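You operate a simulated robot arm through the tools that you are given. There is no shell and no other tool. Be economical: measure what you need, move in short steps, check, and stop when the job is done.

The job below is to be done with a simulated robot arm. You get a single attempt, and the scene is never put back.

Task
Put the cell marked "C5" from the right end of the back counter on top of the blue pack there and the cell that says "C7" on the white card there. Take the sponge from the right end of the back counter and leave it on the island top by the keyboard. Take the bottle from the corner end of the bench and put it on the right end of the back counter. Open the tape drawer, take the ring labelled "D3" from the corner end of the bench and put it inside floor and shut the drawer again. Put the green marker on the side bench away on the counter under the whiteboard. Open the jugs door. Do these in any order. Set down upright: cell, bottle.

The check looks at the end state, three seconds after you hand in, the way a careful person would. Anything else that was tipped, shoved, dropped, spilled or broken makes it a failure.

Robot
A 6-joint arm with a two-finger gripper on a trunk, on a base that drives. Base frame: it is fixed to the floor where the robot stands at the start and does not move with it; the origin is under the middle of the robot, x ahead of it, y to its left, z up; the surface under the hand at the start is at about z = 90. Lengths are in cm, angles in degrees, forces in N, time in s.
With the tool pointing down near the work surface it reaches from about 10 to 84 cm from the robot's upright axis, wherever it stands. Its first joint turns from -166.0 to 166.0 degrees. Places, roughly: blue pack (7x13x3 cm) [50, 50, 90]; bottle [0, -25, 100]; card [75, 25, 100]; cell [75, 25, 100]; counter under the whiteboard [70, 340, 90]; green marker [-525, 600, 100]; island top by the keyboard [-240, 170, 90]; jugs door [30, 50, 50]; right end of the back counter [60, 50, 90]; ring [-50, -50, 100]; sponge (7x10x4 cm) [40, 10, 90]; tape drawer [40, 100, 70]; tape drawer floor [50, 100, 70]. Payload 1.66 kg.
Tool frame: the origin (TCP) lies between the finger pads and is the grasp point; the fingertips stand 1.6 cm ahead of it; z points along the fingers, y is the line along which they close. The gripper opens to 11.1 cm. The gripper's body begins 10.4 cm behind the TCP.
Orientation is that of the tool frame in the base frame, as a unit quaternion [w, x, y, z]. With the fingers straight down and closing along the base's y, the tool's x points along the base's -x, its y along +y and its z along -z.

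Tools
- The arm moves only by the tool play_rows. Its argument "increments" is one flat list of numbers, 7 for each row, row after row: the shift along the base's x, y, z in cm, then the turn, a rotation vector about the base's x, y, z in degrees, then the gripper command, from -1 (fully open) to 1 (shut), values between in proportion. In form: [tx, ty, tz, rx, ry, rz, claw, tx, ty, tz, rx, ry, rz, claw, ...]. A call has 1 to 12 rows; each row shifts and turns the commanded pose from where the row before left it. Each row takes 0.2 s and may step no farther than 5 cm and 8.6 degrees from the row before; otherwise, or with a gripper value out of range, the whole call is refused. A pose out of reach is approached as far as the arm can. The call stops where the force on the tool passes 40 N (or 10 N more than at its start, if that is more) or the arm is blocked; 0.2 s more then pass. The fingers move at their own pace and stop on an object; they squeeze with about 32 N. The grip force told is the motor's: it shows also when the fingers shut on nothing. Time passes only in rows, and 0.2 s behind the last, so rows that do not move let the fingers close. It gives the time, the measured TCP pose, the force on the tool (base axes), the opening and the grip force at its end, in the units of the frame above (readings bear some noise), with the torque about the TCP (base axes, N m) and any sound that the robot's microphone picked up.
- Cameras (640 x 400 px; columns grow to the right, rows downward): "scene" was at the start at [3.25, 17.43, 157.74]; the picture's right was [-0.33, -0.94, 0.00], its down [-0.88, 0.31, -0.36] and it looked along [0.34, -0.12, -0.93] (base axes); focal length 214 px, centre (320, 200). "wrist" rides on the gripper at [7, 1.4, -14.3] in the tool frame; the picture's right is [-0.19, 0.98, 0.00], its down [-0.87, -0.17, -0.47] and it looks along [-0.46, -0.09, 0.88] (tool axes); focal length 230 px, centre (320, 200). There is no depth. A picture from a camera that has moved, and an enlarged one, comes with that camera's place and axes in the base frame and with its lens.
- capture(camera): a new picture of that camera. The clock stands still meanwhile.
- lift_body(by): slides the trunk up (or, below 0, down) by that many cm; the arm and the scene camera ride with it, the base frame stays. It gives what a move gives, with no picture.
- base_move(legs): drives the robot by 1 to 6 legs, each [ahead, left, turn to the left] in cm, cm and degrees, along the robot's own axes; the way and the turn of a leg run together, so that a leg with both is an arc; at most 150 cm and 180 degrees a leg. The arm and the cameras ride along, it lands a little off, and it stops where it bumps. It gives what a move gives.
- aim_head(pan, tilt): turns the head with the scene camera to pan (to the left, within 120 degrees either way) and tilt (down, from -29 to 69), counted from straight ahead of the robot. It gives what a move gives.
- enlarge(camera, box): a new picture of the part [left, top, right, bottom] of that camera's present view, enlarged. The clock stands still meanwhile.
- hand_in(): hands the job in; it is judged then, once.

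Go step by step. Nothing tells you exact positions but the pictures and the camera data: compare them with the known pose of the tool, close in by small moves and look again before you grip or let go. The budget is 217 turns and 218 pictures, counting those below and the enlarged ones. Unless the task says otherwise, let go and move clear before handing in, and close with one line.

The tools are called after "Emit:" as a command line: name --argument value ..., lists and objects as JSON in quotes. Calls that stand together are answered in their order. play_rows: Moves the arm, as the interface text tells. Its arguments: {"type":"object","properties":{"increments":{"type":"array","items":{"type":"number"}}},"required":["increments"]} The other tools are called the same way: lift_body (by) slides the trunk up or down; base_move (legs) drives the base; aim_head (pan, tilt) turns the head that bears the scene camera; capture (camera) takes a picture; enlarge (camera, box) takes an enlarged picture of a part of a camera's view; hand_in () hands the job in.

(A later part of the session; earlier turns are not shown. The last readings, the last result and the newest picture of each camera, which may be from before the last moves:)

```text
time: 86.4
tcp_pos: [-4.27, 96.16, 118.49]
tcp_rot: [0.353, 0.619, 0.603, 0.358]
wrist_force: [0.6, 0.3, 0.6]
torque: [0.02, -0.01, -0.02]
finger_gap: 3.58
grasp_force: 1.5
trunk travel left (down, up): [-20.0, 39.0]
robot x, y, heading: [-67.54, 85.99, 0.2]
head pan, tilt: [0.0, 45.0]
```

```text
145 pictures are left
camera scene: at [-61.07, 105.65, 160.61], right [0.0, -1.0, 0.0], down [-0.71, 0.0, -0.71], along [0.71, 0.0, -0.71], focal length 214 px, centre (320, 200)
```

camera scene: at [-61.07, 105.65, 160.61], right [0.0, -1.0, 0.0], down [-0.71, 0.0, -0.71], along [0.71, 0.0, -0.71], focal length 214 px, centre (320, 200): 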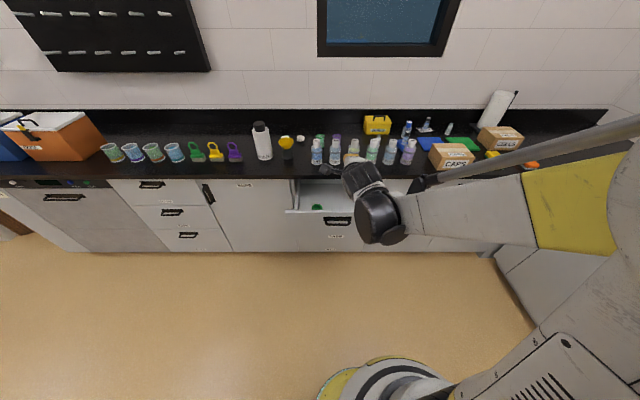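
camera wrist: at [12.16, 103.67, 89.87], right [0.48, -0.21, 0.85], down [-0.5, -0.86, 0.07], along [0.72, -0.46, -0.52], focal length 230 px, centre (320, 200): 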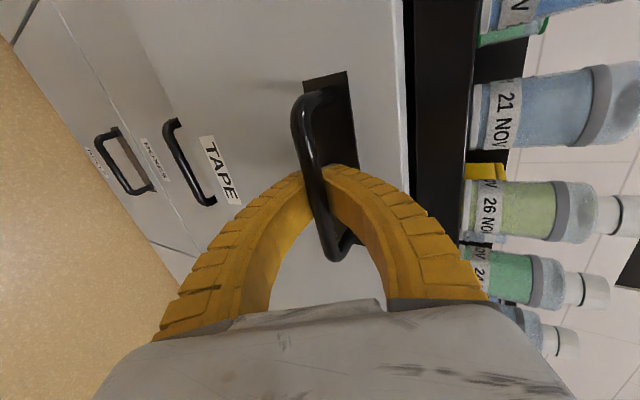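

A green tape lies in the open drawer. I return the hand to pointing down before fetching ring D3.

Emit:
play_rows --increments '[-1.5, 0, 0, 0, 8.5, 0, -0.5, -1.5, 0, 0, 0, 8.5, 0, -0.5, -1.5, 0, 0, 0, 8.5, 0, -0.5, -1.5, 0, 0, 0, 8.5, 0, -0.5, -1.5, 0, 0, 0, 8.5, 0, -0.5, -1.5, 0, 0, 0, 8.5, 0, -0.5, -1.5, 0, 0, 0, 8.5, 0, -0.5]'

Emit:
play_rows --increments '[-1, 0, 0, 0, 0, 8.18, -0.5, -1, 0, 0, 0, 0, 8.18, -0.5, -1, 0, 0, 0, 0, 8.18, -0.5, -1, 0, 0, 0, 0, 8.18, -0.5, -1, 0, 0, 0, 0, 8.18, -0.5, -1, 0, 0, 0, 0, 8.18, -0.5, -1, 0, 0, 0, 0, 8.18, -0.5, -1, 0, 0, 0, 0, 8.18, -0.5, -1, 0, 0, 0, 0, 8.18, -0.5, -1, 0, 0, 0, 0, 8.18, -0.5, -1, 0, 0, 0, 0, 8.18, -0.5]'

Emit:
enlarge --camera "scene" --box '[270, 160, 370, 230]'

```text
time: 88.0
tcp_pos: [-14.85, 96.07, 118.58]
tcp_rot: [0.006, 0.715, 0.699, 0.003]
wrist_force: [0.0, -0.1, -0.5]
torque: [0.01, 0.02, 0.0]
finger_gap: 8.44
grasp_force: 0.8
trunk travel left (down, up): [-20.0, 39.0]
robot x, y, heading: [-67.06, 86.05, -0.1]
head pan, tilt: [0.0, 45.0]
```

```text
time: 90.4
tcp_pos: [-25.7, 96.11, 118.48]
tcp_rot: [0.003, 0.011, 1.0, 0.008]
wrist_force: [0.4, 0.5, 0.6]
torque: [0.03, -0.03, 0.03]
finger_gap: 8.42
grasp_force: 0.9
trunk travel left (down, up): [-20.0, 39.0]
robot x, y, heading: [-67.3, 86.67, -0.0]
head pan, tilt: [0.0, 45.0]
```

```text
5.71 times, centred on (320, 195) of scene
camera zoom: at [-61.1, 105.65, 160.63], right [0.0, -1.0, 0.0], down [-0.71, 0.0, -0.71], along [0.71, 0.0, -0.71], focal length 1226 px, centre (320, 229)
```

zoom: 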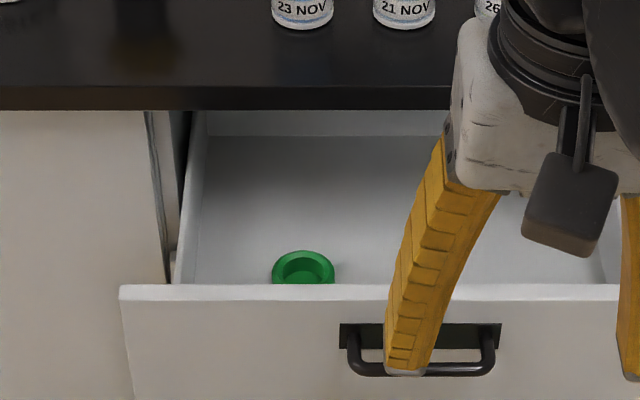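

Now drive to the bench to stand in front of ring D3.

Emit:
base_move --legs '[[0, 0, -90], [80, 0, 0]]'

Emit:
capture --camera "scene"

Emit:
capture --camera "wrist"

```text
time: 98.4
tcp_pos: [-57.24, -34.06, 118.54]
tcp_rot: [0.007, 0.716, 0.698, 0.004]
wrist_force: [0.1, -0.3, -0.8]
torque: [-0.02, -0.03, 0.0]
finger_gap: 8.44
grasp_force: 0.8
trunk travel left (down, up): [-20.0, 39.0]
robot x, y, heading: [-66.65, 7.38, -90.1]
head pan, tilt: [0.0, 45.0]
```

```text
143 pictures are left
camera scene: at [-47.95, 1.58, 160.62], right [-1.0, 0.0, 0.0], down [0.0, 0.71, -0.71], along [0.0, -0.71, -0.71], focal length 214 px, centre (320, 200)
```

scene: 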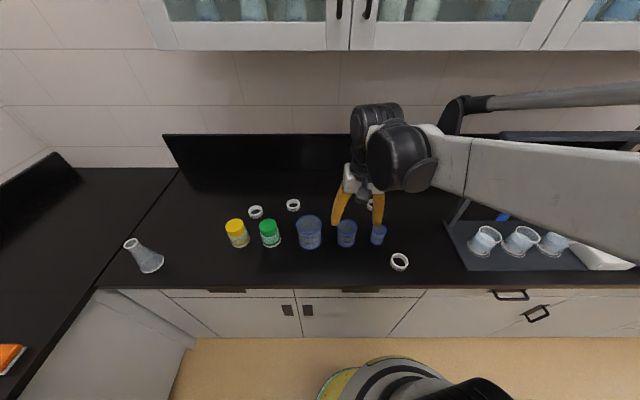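

```text
142 pictures are left
camera wrist: at [-55.82, -27.05, 132.72], right [0.98, -0.21, 0.02], down [-0.2, -0.86, 0.47], along [-0.09, -0.47, -0.88], focal length 230 px, centre (320, 200)
```

wrist: 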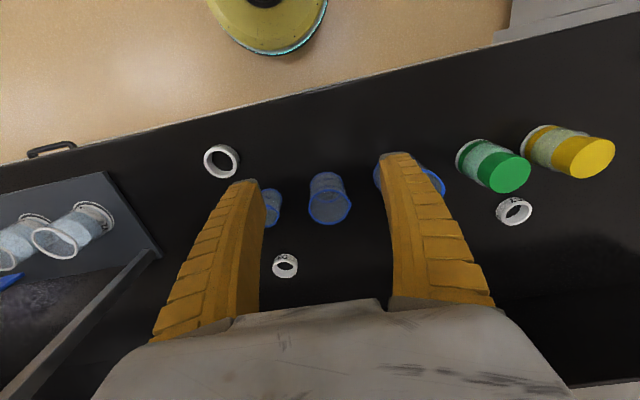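

Emit:
enlarge --camera "wrist" --box '[250, 160, 370, 290]'

Emit:
enlarge --camera "scene" --box '[230, 180, 420, 280]'

```text
3.08 times, centred on (310, 225) of wrist
camera zoom: at [-55.82, -27.05, 132.72], right [0.98, -0.21, 0.02], down [-0.2, -0.86, 0.47], along [-0.09, -0.47, -0.88], focal length 708 px, centre (351, 123)
```

zoom: 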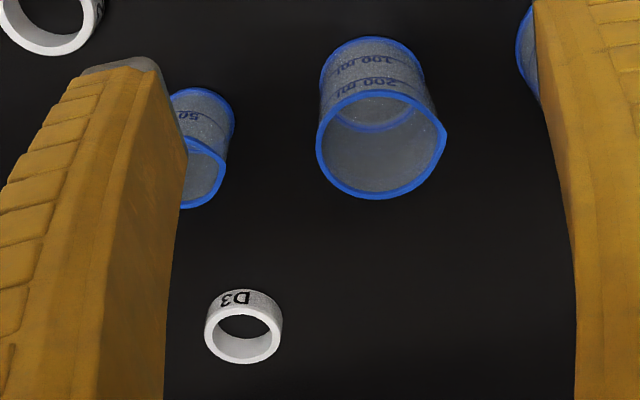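

```text
3.37 times, centred on (325, 230) of scene
camera zoom: at [-47.95, 1.58, 160.62], right [-1.0, 0.0, 0.0], down [0.0, 0.71, -0.71], along [0.0, -0.71, -0.71], focal length 722 px, centre (303, 99)
```

zoom: 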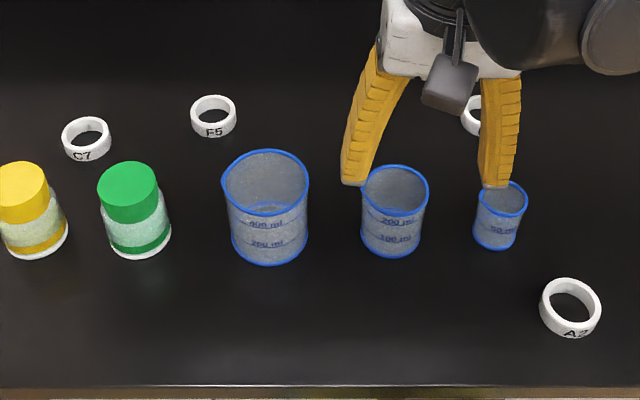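

D3 is confirmed, centred near [-72.2,-64.9]. I go above it with wide fingers.

Emit:
play_rows --increments '[-2.14, -4.4, 0, 0, 0, 0, -0.6, -2.14, -4.4, 0, 0, 0, 0, -0.6, -2.14, -4.4, 0, 0, 0, 0, -0.6, -2.14, -4.4, 0, 0, 0, 0, -0.6, -2.14, -4.4, 0, 0, 0, 0, -0.6, -2.14, -4.4, 0, 0, 0, 0, -0.6, -2.14, -4.4, 0, 0, 0, 0, -0.6, 0, 0, -5, 0, 0, 0, -0.6, 0, 0, -5, 0, 0, 0, -0.6, 0, 0, 0, 0, 0, 0, -0.6]'

Emit:
capture --camera "wrist"

```text
time: 100.6
tcp_pos: [-72.04, -64.83, 108.21]
tcp_rot: [0.007, 0.716, 0.698, 0.004]
wrist_force: [0.6, 0.0, -0.2]
torque: [0.02, 0.01, 0.03]
finger_gap: 8.99
grasp_force: 0.6
trunk travel left (down, up): [-20.0, 39.0]
robot x, y, heading: [-66.79, 7.53, -90.1]
head pan, tilt: [0.0, 45.0]
```

```text
139 pictures are left
camera wrist: at [-70.72, -57.82, 122.43], right [0.98, -0.21, 0.02], down [-0.2, -0.86, 0.47], along [-0.09, -0.47, -0.88], focal length 230 px, centre (320, 200)
```

wrist: 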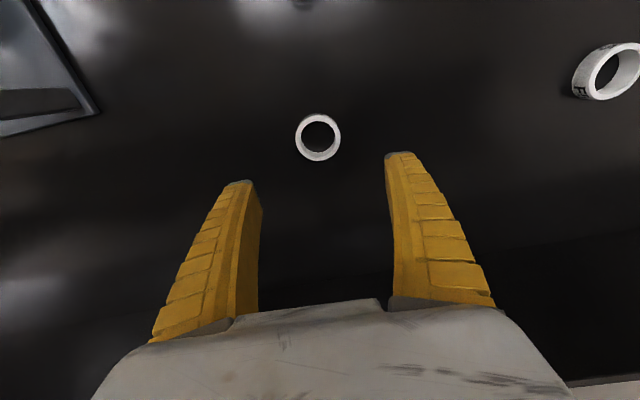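

Aligned. I descend and grip the ring.

Emit:
play_rows --increments '[0, -0.2, -5, 0, 0, 0, -0.6, 0, 0, -5, 0, 0, 0, -0.6, 0, 0, -4, 0, 0, 0, -0.6, 0, 0, -2, 0, 0, 0, -0.6, 0, 0, 0, 0, 0, 0, 1, 0, 0, 0, 0, 0, 0, 1, 0, 0, 0, 0, 0, 0, 1]'

Emit:
capture --camera "wrist"

```text
time: 102.2
tcp_pos: [-72.04, -65.08, 92.42]
tcp_rot: [0.007, 0.715, 0.699, 0.004]
wrist_force: [-0.3, -0.8, 0.2]
torque: [-0.01, 0.04, 0.03]
finger_gap: 5.17
grasp_force: 31.9
trunk travel left (down, up): [-20.0, 39.0]
robot x, y, heading: [-66.77, 7.49, -90.0]
head pan, tilt: [0.0, 45.0]
```

```text
138 pictures are left
camera wrist: at [-70.61, -58.0, 106.73], right [0.98, -0.21, 0.02], down [-0.2, -0.86, 0.47], along [-0.09, -0.47, -0.88], focal length 230 px, centre (320, 200)
```

wrist: 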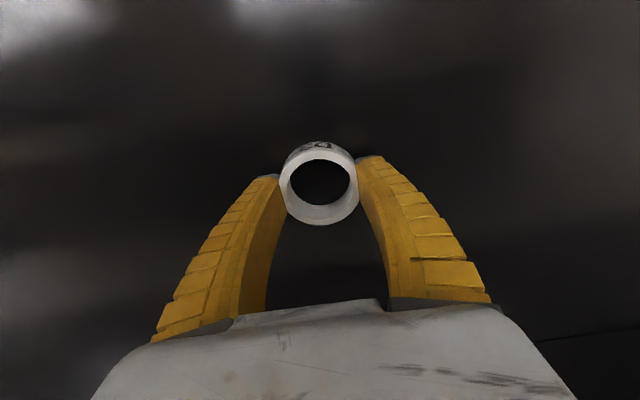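

Ring D3 held. I lift, retract, and drive back to the drawer.

Emit:
play_rows --increments '[0, 0, 5, 0, 0, 0, 1, 0, 0, 5, 0, 0, 0, 1, 0, 0, 5, 0, 0, 0, 1, 0, 0, 5, 0, 0, 0, 1, 0, 0, 5, 0, 0, 0, 1, 1, 4.5, 0, 0, 0, 0, 1, 1, 4.5, 0, 0, 0, 0, 1, 1, 4.5, 0, 0, 0, 0, 1, 1, 4.5, 0, 0, 0, 0, 1, 0, 4.5, 0, 0, 0, 0, 1]'

Emit:
base_move --legs '[[-79, 0, 0], [0, 0, 90], [17, 0, 0]]'

Emit:
capture --camera "scene"

Emit:
capture --camera "wrist"

```text
time: 104.4
tcp_pos: [-68.15, -42.42, 117.67]
tcp_rot: [0.007, 0.715, 0.699, 0.004]
wrist_force: [0.5, 0.6, -0.5]
torque: [-0.03, 0.02, 0.03]
finger_gap: 5.11
grasp_force: 32.0
trunk travel left (down, up): [-20.0, 39.0]
robot x, y, heading: [-66.79, 7.21, -90.1]
head pan, tilt: [0.0, 45.0]
```

```text
time: 113.7
tcp_pos: [-0.2, 89.44, 117.56]
tcp_rot: [0.002, -0.008, 1.0, 0.008]
wrist_force: [0.3, -0.4, -0.1]
torque: [0.01, 0.04, -0.05]
finger_gap: 5.03
grasp_force: 32.3
trunk travel left (down, up): [-20.0, 39.0]
robot x, y, heading: [-50.45, 88.64, 2.3]
head pan, tilt: [0.0, 45.0]
```

```text
137 pictures are left
camera scene: at [-44.93, 108.24, 160.62], right [0.04, -1.0, 0.0], down [-0.71, -0.03, -0.71], along [0.71, 0.03, -0.71], focal length 214 px, centre (320, 200)
```

scene: 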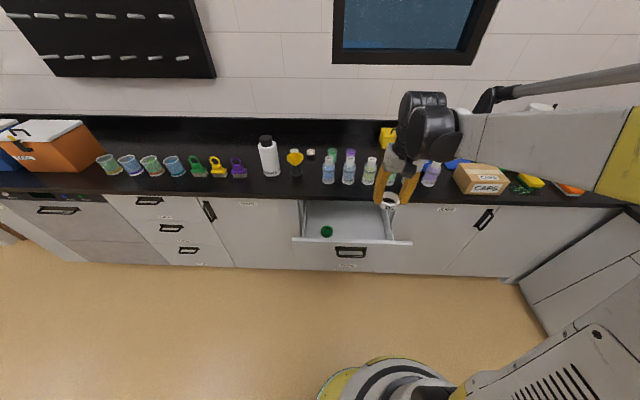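

```text
136 pictures are left
camera wrist: at [-7.21, 90.5, 131.78], right [0.17, 0.98, 0.02], down [0.87, -0.16, 0.47], along [0.47, -0.07, -0.88], focal length 230 px, centre (320, 200)
```

wrist: 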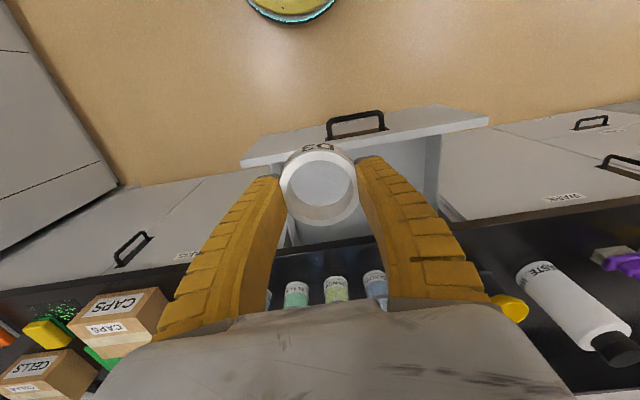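

The open drawer spans x≈7–29, y≈73–122, with a tape near [22,107]. I go over [18.5,92] and lower in.

Emit:
play_rows --increments '[4.67, 0.65, 0, 0, 0, 0, 1, 4.67, 0.65, 0, 0, 0, 0, 1, 4.67, 0.65, 0, 0, 0, 0, 1, 4.67, 0.65, 0, 0, 0, 0, 1, 0, 0, -5, 0, 0, 0, 1, 0, 0, -5, 0, 0, 0, 1, 0, 0, -5, 0, 0, 0, 1, 0, 0, -5, 0, 0, 0, 1, 0, 0, -5, 0, 0, 0, 1, 0, 0, 0, 0, 0, 0, 1]'

Emit:
capture --camera "wrist"

Emit:
enlarge --camera "scene" --box '[280, 120, 440, 260]'

```text
time: 115.9
tcp_pos: [18.3, 91.92, 92.45]
tcp_rot: [0.003, -0.007, 1.0, 0.008]
wrist_force: [-0.6, -0.5, -0.6]
torque: [0.01, 0.01, 0.04]
finger_gap: 5.02
grasp_force: 32.5
trunk travel left (down, up): [-20.0, 39.0]
robot x, y, heading: [-50.32, 88.59, 2.4]
head pan, tilt: [0.0, 45.0]
```

```text
135 pictures are left
camera wrist: at [11.35, 93.02, 106.63], right [0.17, 0.98, 0.02], down [0.87, -0.16, 0.47], along [0.47, -0.07, -0.88], focal length 230 px, centre (320, 200)
```

wrist: 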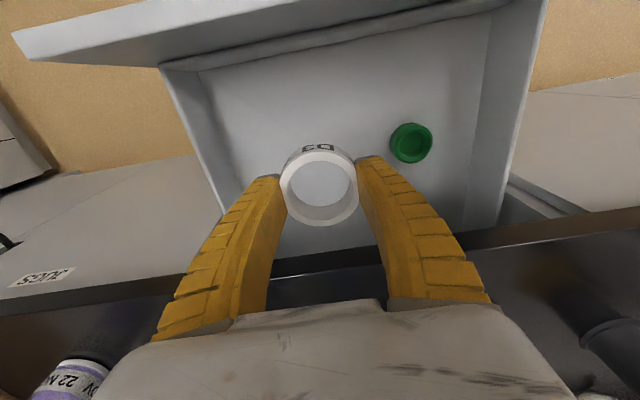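

```text
2.86 times, centred on (360, 190) of scene
camera zoom: at [-45.07, 108.23, 160.63], right [0.04, -1.0, 0.0], down [-0.71, -0.03, -0.71], along [0.71, 0.03, -0.71], focal length 613 px, centre (206, 229)
```

zoom: 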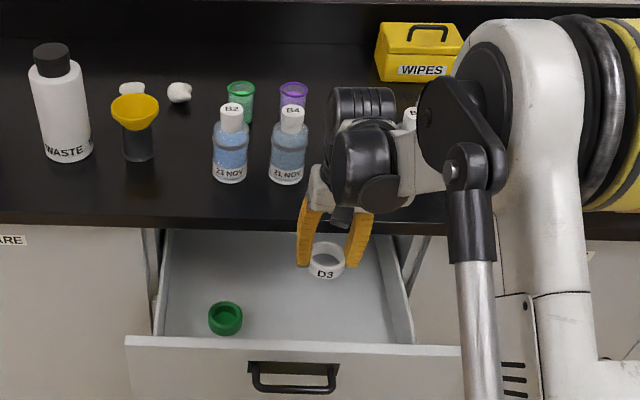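

Clear all round. I lower into the drawer.

Emit:
play_rows --increments '[0, 0, -4, 0, 0, 0, 1, 0, 0, -4, 0, 0, 0, 1, 0, 0, -4, 0, 0, 0, 1, 0, 0, -2, 0, 0, 0, 1, 0, 0, 0, 0, 0, 0, 1]'

Emit:
capture --camera "wrist"

Emit:
enlarge --camera "scene" --box '[280, 120, 440, 260]'

```text
time: 117.1
tcp_pos: [18.41, 92.23, 78.59]
tcp_rot: [0.003, -0.008, 1.0, 0.008]
wrist_force: [-0.8, -0.5, -0.4]
torque: [-0.01, 0.0, 0.01]
finger_gap: 5.02
grasp_force: 32.0
trunk travel left (down, up): [-20.0, 39.0]
robot x, y, heading: [-50.19, 88.63, 2.0]
head pan, tilt: [0.0, 45.0]
```

```text
133 pictures are left
camera wrist: at [11.42, 93.22, 92.78], right [0.17, 0.98, 0.02], down [0.87, -0.16, 0.47], along [0.47, -0.07, -0.88], focal length 230 px, centre (320, 200)
```

wrist: 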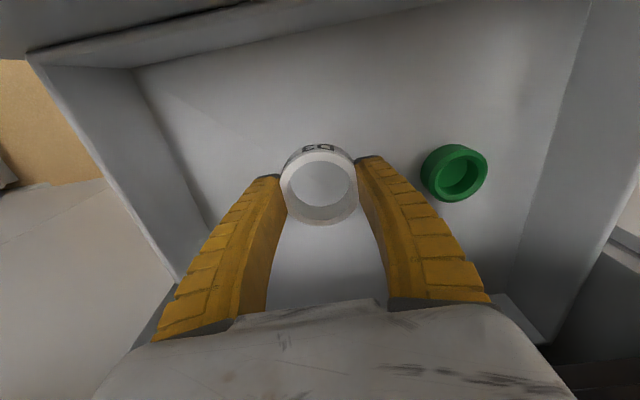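

```text
2.86 times, centred on (360, 190) of scene
camera zoom: at [-45.07, 108.23, 160.63], right [0.04, -1.0, 0.0], down [-0.71, -0.03, -0.71], along [0.71, 0.03, -0.71], focal length 613 px, centre (206, 229)
```

zoom: 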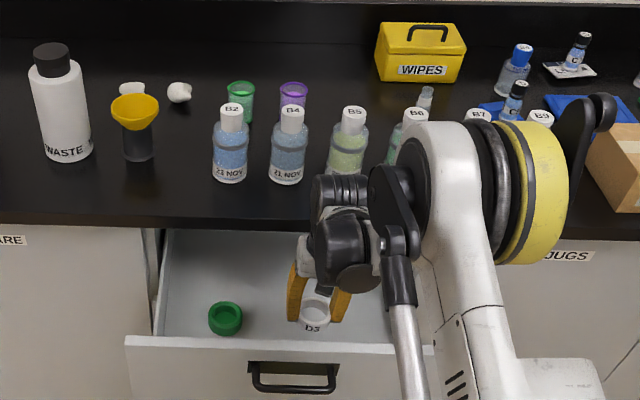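

The floor appears to be near z≈69. I lower slowly.

Emit:
play_rows --increments '[0, 0, -3, 0, 0, 0, 1, 0, 0, -2, 0, 0, 0, 1, 0, 0, -1, 0, 0, 0, 1, 0, 0, -0.5, 0, 0, 0, 1, 0, 0, 0, 0, 0, 0, 1]'

```text
time: 118.3
tcp_pos: [18.42, 92.18, 72.08]
tcp_rot: [0.003, -0.008, 1.0, 0.008]
wrist_force: [0.4, 0.7, -0.8]
torque: [-0.03, 0.02, 0.0]
finger_gap: 5.01
grasp_force: 31.9
trunk travel left (down, up): [-20.0, 39.0]
robot x, y, heading: [-50.48, 88.68, 2.4]
head pan, tilt: [0.0, 45.0]
```

Emit:
play_rows --increments '[0, 0, -0.5, 0, 0, 0, 1, 0, 0, -0.5, 0, 0, 0, 1, 0, 0, 0, 0, 0, 0, 1]'

Emit:
capture --camera "wrist"

```text
time: 119.1
tcp_pos: [18.43, 92.21, 71.22]
tcp_rot: [0.003, -0.007, 1.0, 0.008]
wrist_force: [-0.3, 0.8, -1.1]
torque: [0.02, 0.0, 0.0]
finger_gap: 5.02
grasp_force: 32.4
trunk travel left (down, up): [-20.0, 39.0]
robot x, y, heading: [-50.35, 88.46, 2.4]
head pan, tilt: [0.0, 45.0]
```

```text
131 pictures are left
camera wrist: at [11.35, 93.19, 85.31], right [0.17, 0.98, 0.02], down [0.87, -0.16, 0.47], along [0.47, -0.07, -0.88], focal length 230 px, centre (320, 200)
```

wrist: 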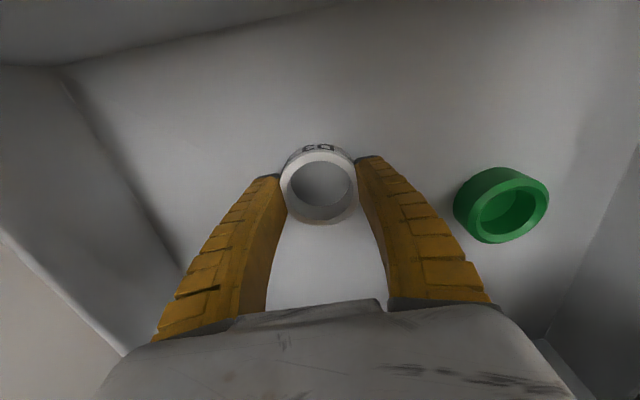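

Emit:
play_rows --increments '[0, 0, -0.4, 0, 0, 0, 1, 0, 0, -0.3, 0, 0, 0, 1, 0, 0, 0, 0, 0, 0, 1]'

Emit:
play_rows --increments '[0, 0, -0.3, 0, 0, 0, 1, 0, 0, -0.3, 0, 0, 0, 1, 0, 0, 0, 0, 0, 0, 1]'

```text
time: 119.9
tcp_pos: [18.43, 92.11, 70.44]
tcp_rot: [0.002, -0.008, 1.0, 0.008]
wrist_force: [0.9, 0.0, -0.4]
torque: [-0.01, 0.01, 0.02]
finger_gap: 5.03
grasp_force: 32.1
trunk travel left (down, up): [-20.0, 39.0]
robot x, y, heading: [-50.5, 88.64, 2.1]
head pan, tilt: [0.0, 45.0]
```

```text
time: 120.7
tcp_pos: [18.24, 92.04, 70.11]
tcp_rot: [0.003, -0.008, 1.0, 0.008]
wrist_force: [-0.3, 0.8, -0.9]
torque: [-0.01, 0.02, 0.0]
finger_gap: 5.05
grasp_force: 31.9
out of reach, approached as far as the arm can: row 2
trunk travel left (down, up): [-20.0, 39.0]
robot x, y, heading: [-50.52, 88.46, 2.3]
head pan, tilt: [0.0, 45.0]
```

The arm is at its lower limit; I use the trunk to lower the last bit.

Emit:
lift_body --by -0.6

```text
time: 121.2
tcp_pos: [18.16, 92.09, 69.51]
tcp_rot: [0.002, -0.008, 1.0, 0.007]
wrist_force: [-0.3, 0.7, 3.5]
torque: [-0.07, 0.04, 0.0]
finger_gap: 5.04
grasp_force: 32.0
trunk travel left (down, up): [-19.4, 39.6]
robot x, y, heading: [-50.2, 88.8, 2.3]
head pan, tilt: [0.0, 45.0]
```

Light contact (3.5 N). I open the fingers and rise out.

Emit:
play_rows --increments '[0, 0, 0, 0, 0, 0, 0, 0, 0, 0, 0, 0, 0, -0.1, 0, 0, 0, 0, 0, 0, -0.1, 0, 0, 5, 0, 0, 0, -0.1, 0, 0, 5, 0, 0, 0, -0.1, 0, 0, 5, 0, 0, 0, -0.1, 0, 0, 5, 0, 0, 0, -0.1, 0, 0, 5, 0, 0, 0, -0.1, -4, 0, 3, 0, 0, 0, -0.1, -4, 0, 3, 0, 0, 0, -0.1, -4, 0, 3, 0, 0, 0, -0.1, -4, 0, 3, 0, 0, 0, -0.1]'

Emit:
capture --camera "wrist"

Emit:
capture --camera "scene"

```text
time: 123.8
tcp_pos: [2.51, 92.07, 106.48]
tcp_rot: [0.003, -0.008, 1.0, 0.009]
wrist_force: [-0.8, 0.4, 0.1]
torque: [0.0, -0.03, 0.02]
finger_gap: 6.31
grasp_force: 1.5
trunk travel left (down, up): [-19.4, 39.6]
robot x, y, heading: [-50.44, 88.54, 2.2]
head pan, tilt: [0.0, 45.0]
```

```text
130 pictures are left
camera wrist: at [-4.61, 93.04, 120.7], right [0.17, 0.98, 0.02], down [0.87, -0.16, 0.48], along [0.47, -0.07, -0.88], focal length 230 px, centre (320, 200)
```

wrist: 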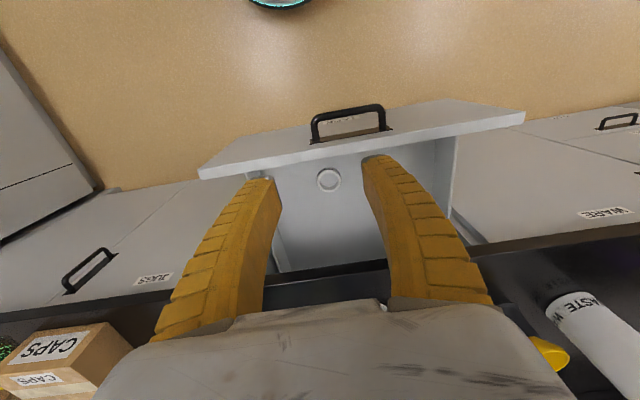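

```text
129 pictures are left
camera scene: at [-45.21, 108.22, 160.03], right [0.04, -1.0, 0.0], down [-0.71, -0.03, -0.71], along [0.71, 0.03, -0.71], focal length 214 px, centre (320, 200)
```

scene: 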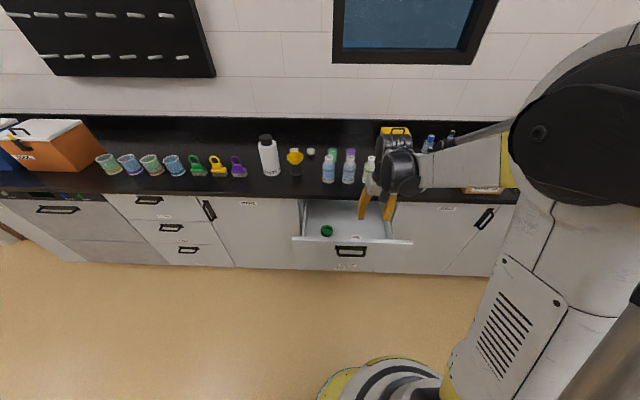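

Ring lies on the drawer floor. Now I'll close the drawer by pushing its handle bar with closed, downward fingers.

Emit:
play_rows --increments '[-4, 2.5, 0, 0, 0, 0, 1, -3.5, 2.5, 0, 0, 0, 0, 1, 0, 0, 0, 0, 0, 0, 1]'

Emit:
lift_body --by -12

Emit:
play_rows --increments '[0, 0, -4, 0, 0, 0, 1, 0, 0, -4, 0, 0, 0, 1, 0, 0, -4, 0, 0, 0, 1, 0, 0, -1.3, 0, 0, 0, 1]'

Emit:
capture --camera "wrist"

Emit:
capture --camera "scene"

```text
time: 124.6
tcp_pos: [-4.95, 97.18, 106.31]
tcp_rot: [0.002, -0.008, 1.0, 0.008]
wrist_force: [-0.4, 0.0, 0.6]
torque: [-0.01, 0.01, 0.02]
finger_gap: 0.03
grasp_force: 28.7
trunk travel left (down, up): [-19.4, 39.6]
robot x, y, heading: [-50.72, 88.57, 2.3]
head pan, tilt: [0.0, 45.0]
```

```text
time: 126.1
tcp_pos: [-4.9, 97.13, 94.34]
tcp_rot: [0.003, -0.008, 1.0, 0.008]
wrist_force: [-0.3, 0.2, 0.3]
torque: [-0.01, 0.01, 0.01]
finger_gap: 0.0
grasp_force: 28.4
trunk travel left (down, up): [-7.4, 51.6]
robot x, y, heading: [-50.27, 89.0, 2.1]
head pan, tilt: [0.0, 45.0]
```

```text
time: 127.1
tcp_pos: [-4.94, 97.08, 80.91]
tcp_rot: [0.002, -0.007, 1.0, 0.008]
wrist_force: [1.0, -0.4, -0.1]
torque: [-0.03, 0.01, 0.01]
finger_gap: 0.0
grasp_force: 28.7
trunk travel left (down, up): [-7.4, 51.6]
robot x, y, heading: [-50.22, 88.27, 2.2]
head pan, tilt: [0.0, 45.0]
```

```text
128 pictures are left
camera wrist: at [-11.93, 98.11, 94.98], right [0.17, 0.98, 0.02], down [0.87, -0.16, 0.47], along [0.47, -0.07, -0.88], focal length 230 px, centre (320, 200)
```

wrist: 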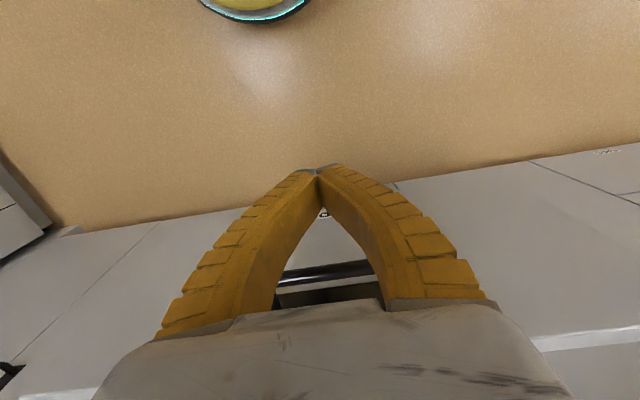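

```text
127 pictures are left
camera scene: at [-45.03, 108.24, 148.02], right [0.04, -1.0, 0.0], down [-0.71, -0.03, -0.71], along [0.71, 0.03, -0.71], focal length 214 px, centre (320, 200)
```

scene: 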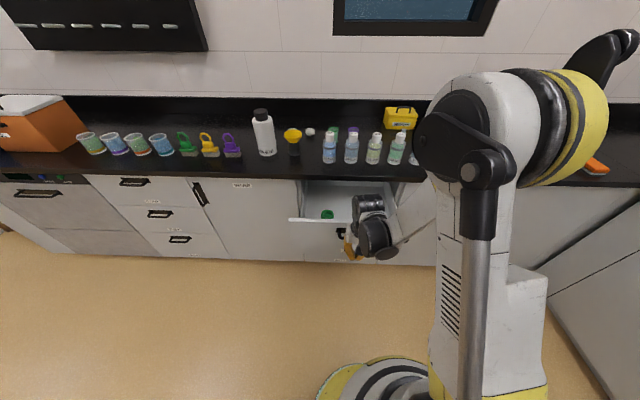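

Fingers are in front of the handle. I push forward.

Emit:
play_rows --increments '[3, 0, 0, 0, 0, 0, 1, 3, 0, 0, 0, 0, 0, 1, 3, 0, 0, 0, 0, 0, 1, 3, 0, 0, 0, 0, 0, 1, 3, 0, 0, 0, 0, 0, 1, 3, 0, 0, 0, 0, 0, 1, 3, 0, 0, 0, 0, 0, 1, 3, 0, 0, 0, 0, 0, 1]'

Emit:
capture --camera "scene"

Emit:
capture --camera "wrist"

```text
time: 128.9
tcp_pos: [19.16, 97.13, 80.87]
tcp_rot: [0.003, -0.008, 1.0, 0.008]
wrist_force: [0.1, -0.2, -0.4]
torque: [0.02, 0.03, -0.01]
finger_gap: 0.0
grasp_force: 28.5
trunk travel left (down, up): [-7.4, 51.6]
robot x, y, heading: [-50.49, 88.5, 2.1]
head pan, tilt: [0.0, 45.0]
```

```text
126 pictures are left
camera scene: at [-45.03, 108.23, 148.02], right [0.04, -1.0, 0.0], down [-0.71, -0.03, -0.71], along [0.71, 0.03, -0.71], focal length 214 px, centre (320, 200)
```

scene: 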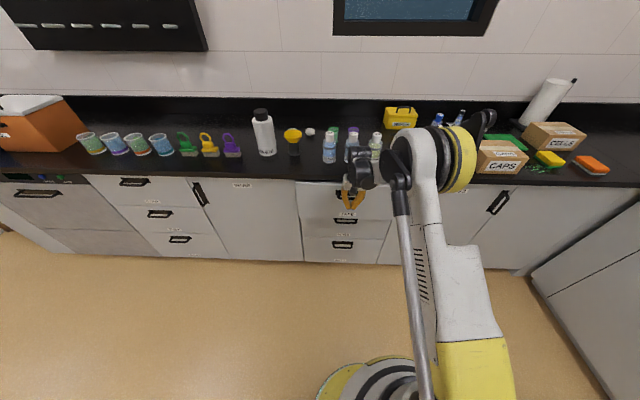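

```text
125 pictures are left
camera wrist: at [12.16, 98.15, 95.09], right [0.17, 0.98, 0.02], down [0.87, -0.16, 0.47], along [0.47, -0.07, -0.88], focal length 230 px, centre (320, 200)
```

wrist: 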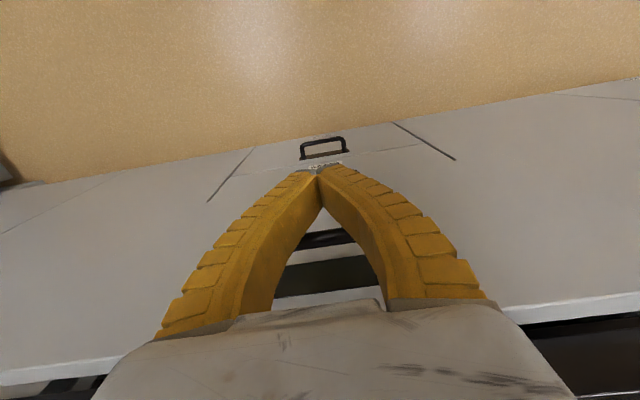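

Moving well. I push the remaining distance in smaller steps.

Emit:
play_rows --increments '[1.5, 0, 0, 0, 0, 0, 1, 1.5, 0, 0, 0, 0, 0, 1, 1.5, 0, 0, 0, 0, 0, 1, 1, 0, 0, 0, 0, 0, 1, 1, 0, 0, 0, 0, 0, 1, 0.7, 0, 0, 0, 0, 0, 1, 0.5, 0, 0, 0, 0, 0, 1, 0.5, 0, 0, 0, 0, 0, 1, 0.4, 0, 0, 0, 0, 0, 1]'

Emit:
capture --camera "wrist"

Emit:
enlarge --camera "scene" --box '[290, 150, 410, 230]'

```text
time: 130.2
tcp_pos: [25.16, 97.14, 80.97]
tcp_rot: [-0.003, -0.009, 1.0, 0.008]
wrist_force: [-11.6, -0.5, 1.1]
torque: [0.0, -0.14, -0.09]
finger_gap: 0.59
grasp_force: 28.7
trunk travel left (down, up): [-7.4, 51.6]
robot x, y, heading: [-50.71, 88.91, 2.3]
head pan, tilt: [0.0, 45.0]
stopped in row 6: the force on the tool passed its limit at 51 N (the readings are from after the stop); the commanded pose is now the measured one
```

```text
124 pictures are left
camera wrist: at [18.25, 98.18, 95.25], right [0.17, 0.98, 0.01], down [0.87, -0.16, 0.46], along [0.46, -0.07, -0.89], focal length 230 px, centre (320, 200)
```

wrist: 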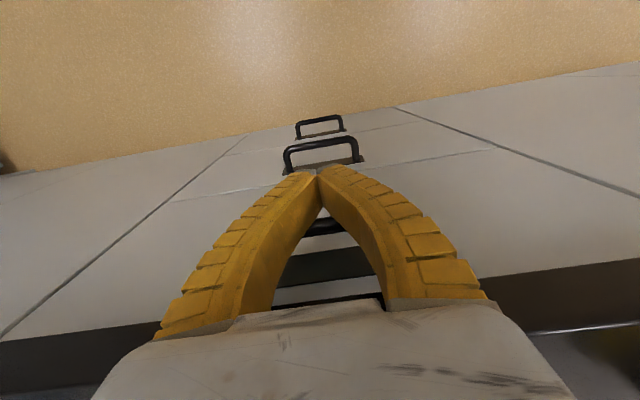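

```text
5.00 times, centred on (350, 190) of scene
camera zoom: at [-45.27, 108.21, 148.04], right [0.04, -1.0, 0.0], down [-0.71, -0.03, -0.71], along [0.71, 0.03, -0.71], focal length 1072 px, centre (170, 250)
```

zoom: 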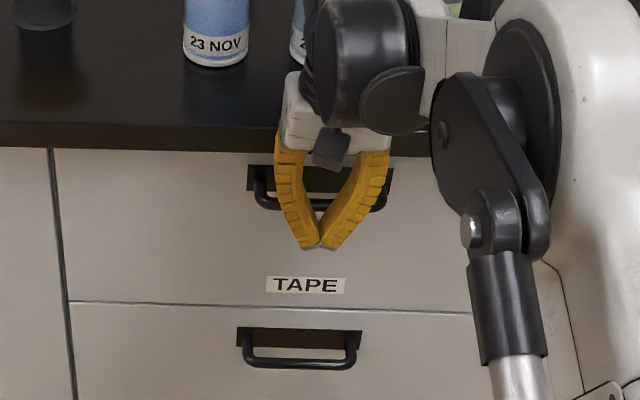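

Stopped with force at x=25.2, probably closed. I back off and inspect whether the drawer is flush.

Emit:
play_rows --increments '[-3, 0, 0, 0, 0, 0, 1, -4, 0, 0, 0, 0, 0, 1, -4, 0, 0, 0, 0, 0, 1, -4, 0, 0, 0, 0, 0, 1, 0, 0, 5, 0, 0, 0, 1, 0, 0, 5, 0, 0, 0, 1, 0, 0, 5, 0, 0, 0, 1, 0, -5, 5, 0, 0, 0, 1]'

Emit:
enlarge --camera "scene" --box '[270, 150, 410, 270]'

Emit:
enlarge --camera "wrist" --box '[200, 80, 520, 300]'

```text
refused: row 8 steps farther than a row can; nothing moved
```

```text
3.33 times, centred on (340, 210) of scene
camera zoom: at [-45.27, 108.21, 148.04], right [0.04, -1.0, 0.0], down [-0.71, -0.03, -0.71], along [0.71, 0.03, -0.71], focal length 715 px, centre (253, 167)
```

zoom: 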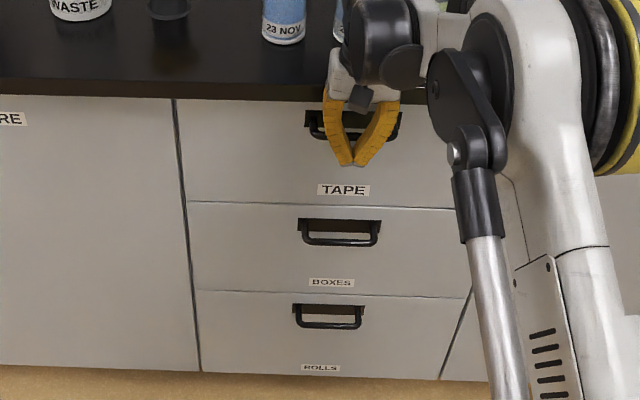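

```text
1.82 times, centred on (360, 190) of wrist
camera zoom: at [18.25, 98.18, 95.25], right [0.17, 0.98, 0.01], down [0.87, -0.16, 0.46], along [0.46, -0.07, -0.89], focal length 418 px, centre (247, 218)
```

zoom: 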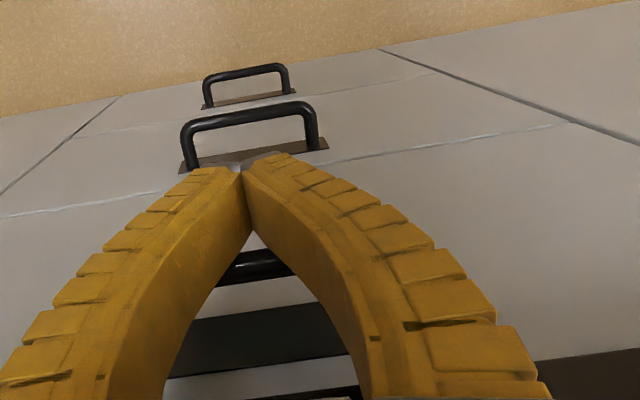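

Emit:
play_rows --increments '[-3, 0, 0, 0, 0, 0, 1, -4, 0, 0, 0, 0, 0, 1, -4, 0, 0, 0, 0, 0, 1, -4, 0, 0, 0, 0, 0, 1, 0, 0, 5, 0, 0, 0, 1, 0, 0, 5, 0, 0, 0, 1, 0, 0, 5, 0, 0, 0, 1, -3, -3, 2, 0, 0, 0, 1, -3, -3, 2, 0, 0, 0, 1, -3, -3, 2, 0, 0, 0, 1, -3, -3, 2, 0, 0, 0, 1]'

Emit:
enlarge --camera "scene" --box '[270, 150, 410, 270]'

Emit:
capture --camera "wrist"

```text
time: 132.6
tcp_pos: [-1.66, 85.01, 103.62]
tcp_rot: [-0.003, -0.009, 1.0, 0.008]
wrist_force: [-0.9, -0.6, 0.4]
torque: [0.01, -0.01, -0.01]
finger_gap: 0.0
grasp_force: 28.5
trunk travel left (down, up): [-7.4, 51.6]
robot x, y, heading: [-50.41, 88.48, 2.0]
head pan, tilt: [0.0, 45.0]
```

```text
3.33 times, centred on (340, 210) of scene
camera zoom: at [-45.15, 108.21, 148.03], right [0.04, -1.0, 0.0], down [-0.71, -0.03, -0.71], along [0.71, 0.03, -0.71], focal length 715 px, centre (253, 167)
```

zoom: 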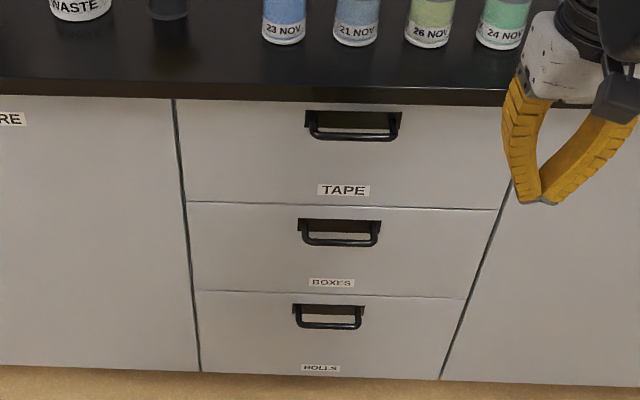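

```text
119 pictures are left
camera wrist: at [-8.46, 86.02, 117.85], right [0.17, 0.98, 0.01], down [0.87, -0.16, 0.47], along [0.46, -0.07, -0.89], focal length 230 px, centre (320, 200)
```

wrist: 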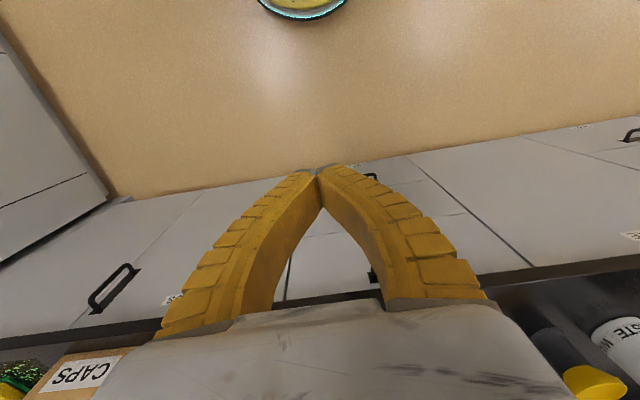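

The drawer is flush and shut. Next, the JUGS door: I drive right to view it and its handle.

Emit:
base_move --legs '[[-5, -48, -2]]'

Emit:
capture --camera "scene"

Emit:
capture --camera "wrist"

```text
time: 135.5
tcp_pos: [-5.17, 34.83, 103.44]
tcp_rot: [-0.002, 0.003, 1.0, 0.008]
wrist_force: [0.2, -0.6, -0.4]
torque: [0.0, -0.04, -0.01]
finger_gap: 0.02
grasp_force: 28.7
trunk travel left (down, up): [-7.4, 51.6]
robot x, y, heading: [-53.85, 39.45, 1.0]
head pan, tilt: [0.0, 45.0]
```

```text
118 pictures are left
camera scene: at [-48.28, 59.0, 148.03], right [0.02, -1.0, 0.0], down [-0.71, -0.01, -0.71], along [0.71, 0.01, -0.71], focal length 214 px, centre (320, 200)
```

scene: 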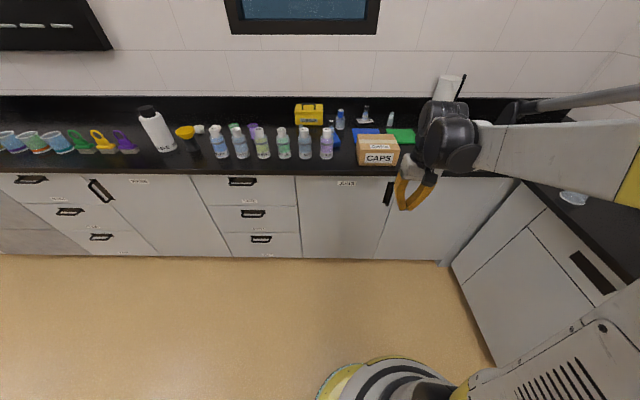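

```text
117 pictures are left
camera wrist: at [-12.08, 35.98, 117.82], right [0.2, 0.98, 0.01], down [0.87, -0.18, 0.47], along [0.46, -0.08, -0.89], focal length 230 px, centre (320, 200)
```

wrist: 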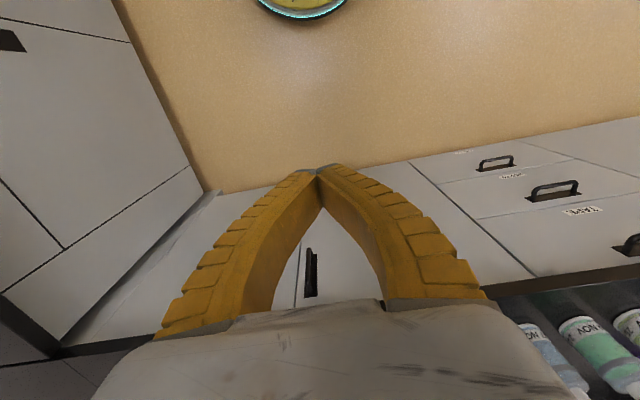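

Emit:
enlarge --camera "scene" --box '[330, 160, 430, 230]'

Emit:
enlarge --camera "wrist" --box '[270, 200, 370, 310]'

```text
5.71 times, centred on (380, 195) of scene
camera zoom: at [-48.28, 59.0, 148.03], right [0.02, -1.0, 0.0], down [-0.71, -0.01, -0.71], along [0.71, 0.01, -0.71], focal length 1226 px, centre (-23, 229)
```

zoom: 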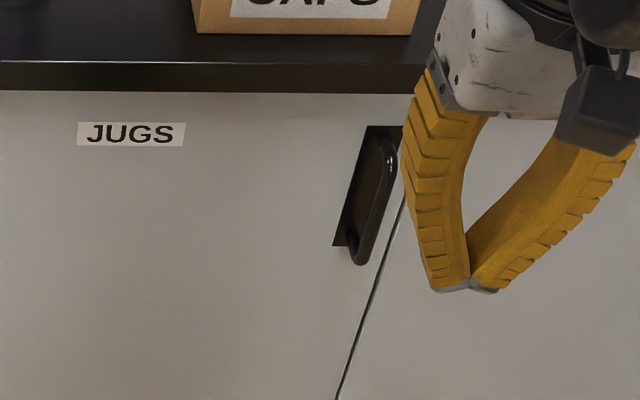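

```text
3.64 times, centred on (320, 255) of wrist
camera zoom: at [-12.08, 35.98, 117.82], right [0.2, 0.98, 0.01], down [0.87, -0.18, 0.47], along [0.46, -0.08, -0.89], focal length 837 px, centre (320, 0)
```

zoom: 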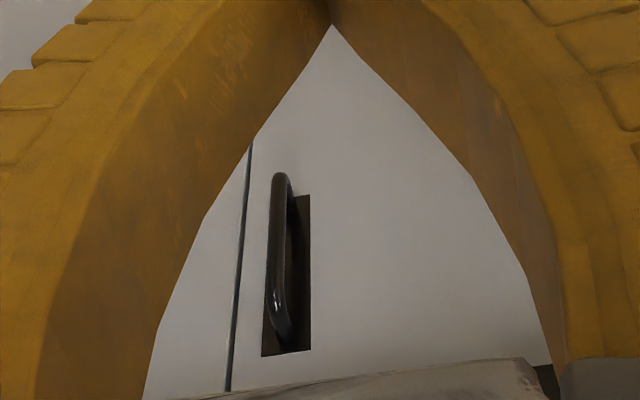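

The JUGS door has its vertical handle at about [28.5,25.5], z 68–80, hinge on the left near y≈72. I get into position with the hand pitched forward.

Emit:
base_move --legs '[[10, 0, -1]]'

Emit:
lift_body --by -7.4

Emit:
play_rows --increments '[0, -1.3, 0, 0, -8.5, 0, 0.3, 0, -1.3, 0, 0, -8.5, 0, 0.3, 0, -1.3, 0, 0, -8.5, 0, 0.3, 0, -1.3, 0, 0, -8.5, 0, 0.3, 0, -1.3, 0, 0, -8.5, 0, 0.3, 0, -1.3, 0, 0, -8.5, 0, 0.3, 0, -1.3, 0, 0, -8.5, 0, 0.3]'

Emit:
capture --camera "wrist"

Emit:
capture --camera "scene"

```text
time: 136.6
tcp_pos: [4.65, 34.1, 103.51]
tcp_rot: [-0.004, 0.012, 1.0, 0.008]
wrist_force: [0.0, 0.0, 0.0]
torque: [0.0, 0.0, 0.01]
finger_gap: 0.01
grasp_force: 28.8
trunk travel left (down, up): [-7.4, 51.6]
robot x, y, heading: [-43.98, 40.11, 0.1]
head pan, tilt: [0.0, 45.0]
```

```text
time: 137.8
tcp_pos: [4.69, 34.08, 96.19]
tcp_rot: [-0.002, 0.011, 1.0, 0.008]
wrist_force: [-0.4, 0.1, 0.5]
torque: [0.01, -0.01, -0.01]
finger_gap: 0.0
grasp_force: 28.5
trunk travel left (down, up): [0.0, 59.0]
robot x, y, heading: [-44.28, 39.94, 0.1]
head pan, tilt: [0.0, 45.0]
```

```text
time: 139.4
tcp_pos: [4.78, 24.89, 96.09]
tcp_rot: [0.495, 0.007, 0.869, 0.012]
wrist_force: [0.1, -0.3, 0.0]
torque: [-0.04, 0.02, -0.05]
finger_gap: 4.13
grasp_force: 2.6
trunk travel left (down, up): [0.0, 59.0]
robot x, y, heading: [-44.25, 39.52, -0.0]
head pan, tilt: [0.0, 45.0]
```

```text
114 pictures are left
camera wrist: at [-11.1, 26.21, 97.35], right [0.1, 0.98, 0.19], down [0.04, -0.19, 0.98], along [0.99, -0.09, -0.05], focal length 230 px, centre (320, 200)
```

wrist: 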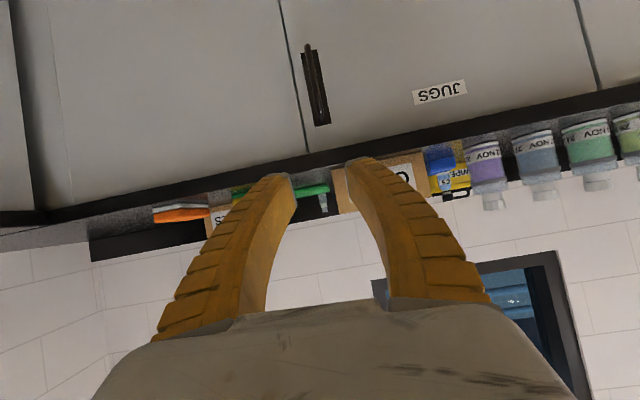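

```text
113 pictures are left
camera scene: at [-37.95, 58.98, 140.62], right [0.0, -1.0, 0.0], down [-0.71, 0.0, -0.71], along [0.71, 0.0, -0.71], focal length 214 px, centre (320, 200)
```

scene: 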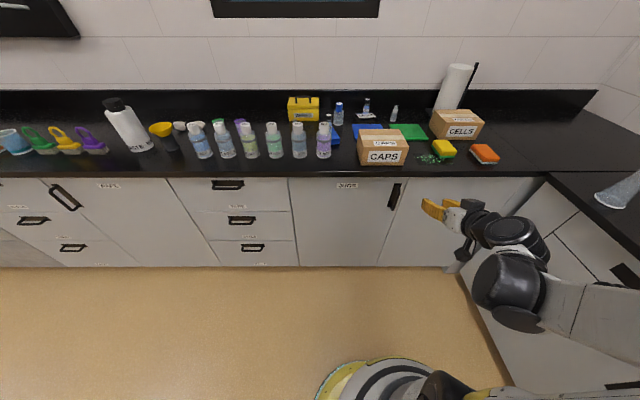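

Handle bar again at y≈25.7, z≈74.6. I move to a pre-grasp point 10 cm short.

Emit:
play_rows --increments '[2.92, 0.15, -3.16, 0, 0, 0, 0.3, 2.92, 0.15, -3.16, 0, 0, 0, 0.3, 2.92, 0.15, -3.16, 0, 0, 0, 0.3, 2.92, 0.15, -3.16, 0, 0, 0, 0.3, 2.92, 0.15, -3.16, 0, 0, 0, 0.3, 0, 0, 0, 0, 0, 0, 0.3]'

Emit:
capture --camera "wrist"

Emit:
enlarge --camera "scene" --box '[360, 160, 480, 240]'

```text
time: 140.8
tcp_pos: [20.49, 25.31, 81.81]
tcp_rot: [0.494, 0.006, 0.869, 0.013]
wrist_force: [0.2, -0.5, 0.1]
torque: [0.0, -0.02, 0.01]
finger_gap: 4.14
grasp_force: 1.8
out of reach, approached as far as the arm can: row 4, 5
trunk travel left (down, up): [0.0, 59.0]
robot x, y, heading: [-43.85, 39.23, -0.1]
head pan, tilt: [0.0, 45.0]
```

```text
112 pictures are left
camera wrist: at [4.67, 26.57, 83.13], right [0.1, 0.98, 0.19], down [0.04, -0.2, 0.98], along [0.99, -0.09, -0.06], focal length 230 px, centre (320, 200)
```

wrist: 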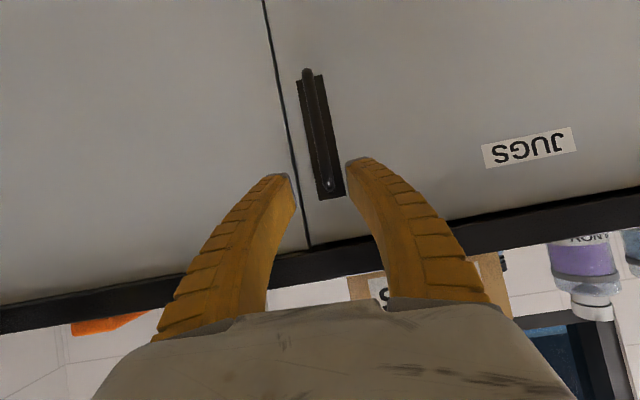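

```text
5.00 times, centred on (420, 200) of scene
camera zoom: at [-37.93, 58.99, 140.62], right [0.0, -1.0, 0.0], down [-0.71, 0.0, -0.71], along [0.71, 0.0, -0.71], focal length 1072 px, centre (-180, 200)
```

zoom: 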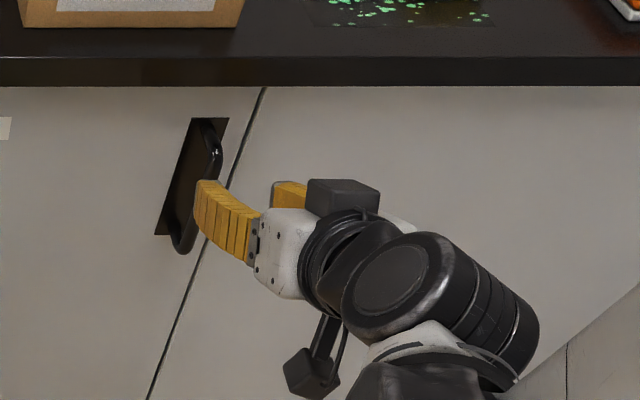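

The arm can't get lower at this distance; standing further back helped before. I back the base 8 cm and re-extend.

Emit:
base_move --legs '[[-8, 0, 0]]'

Emit:
play_rows --increments '[3, 0.1, -1, 0, 0, 0, 0.3, 3, 0, -1.5, 0, 0, 0, 0.3, 2, 0, -1, 0, 0, 0, 0.3, 0, 0, 0, 0, 0, 0, 0.3]'

Emit:
capture --camera "wrist"

```text
time: 141.8
tcp_pos: [12.52, 25.34, 81.88]
tcp_rot: [0.494, 0.007, 0.87, 0.012]
wrist_force: [0.0, -0.5, 0.2]
torque: [-0.02, -0.01, -0.03]
finger_gap: 4.14
grasp_force: 1.4
trunk travel left (down, up): [0.0, 59.0]
robot x, y, heading: [-52.12, 39.68, -0.0]
head pan, tilt: [0.0, 45.0]
```

```text
time: 142.8
tcp_pos: [20.5, 25.57, 78.33]
tcp_rot: [0.492, 0.007, 0.87, 0.012]
wrist_force: [0.7, 0.0, -0.2]
torque: [0.0, 0.0, -0.02]
finger_gap: 4.14
grasp_force: 1.9
trunk travel left (down, up): [0.0, 59.0]
robot x, y, heading: [-51.97, 40.07, -0.0]
head pan, tilt: [0.0, 45.0]
```

```text
110 pictures are left
camera wrist: at [4.66, 26.81, 79.68], right [0.1, 0.98, 0.19], down [0.04, -0.2, 0.98], along [0.99, -0.09, -0.06], focal length 230 px, centre (320, 200)
```

wrist: 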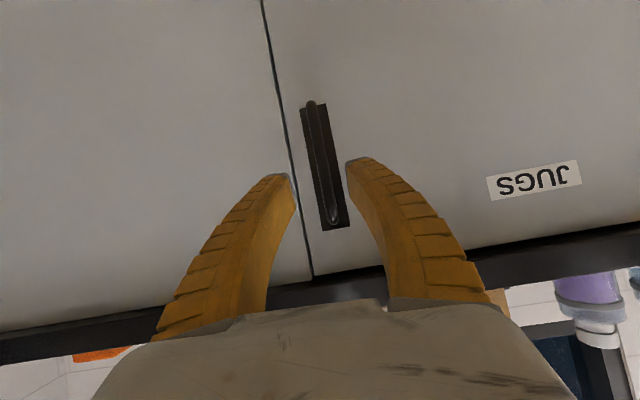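

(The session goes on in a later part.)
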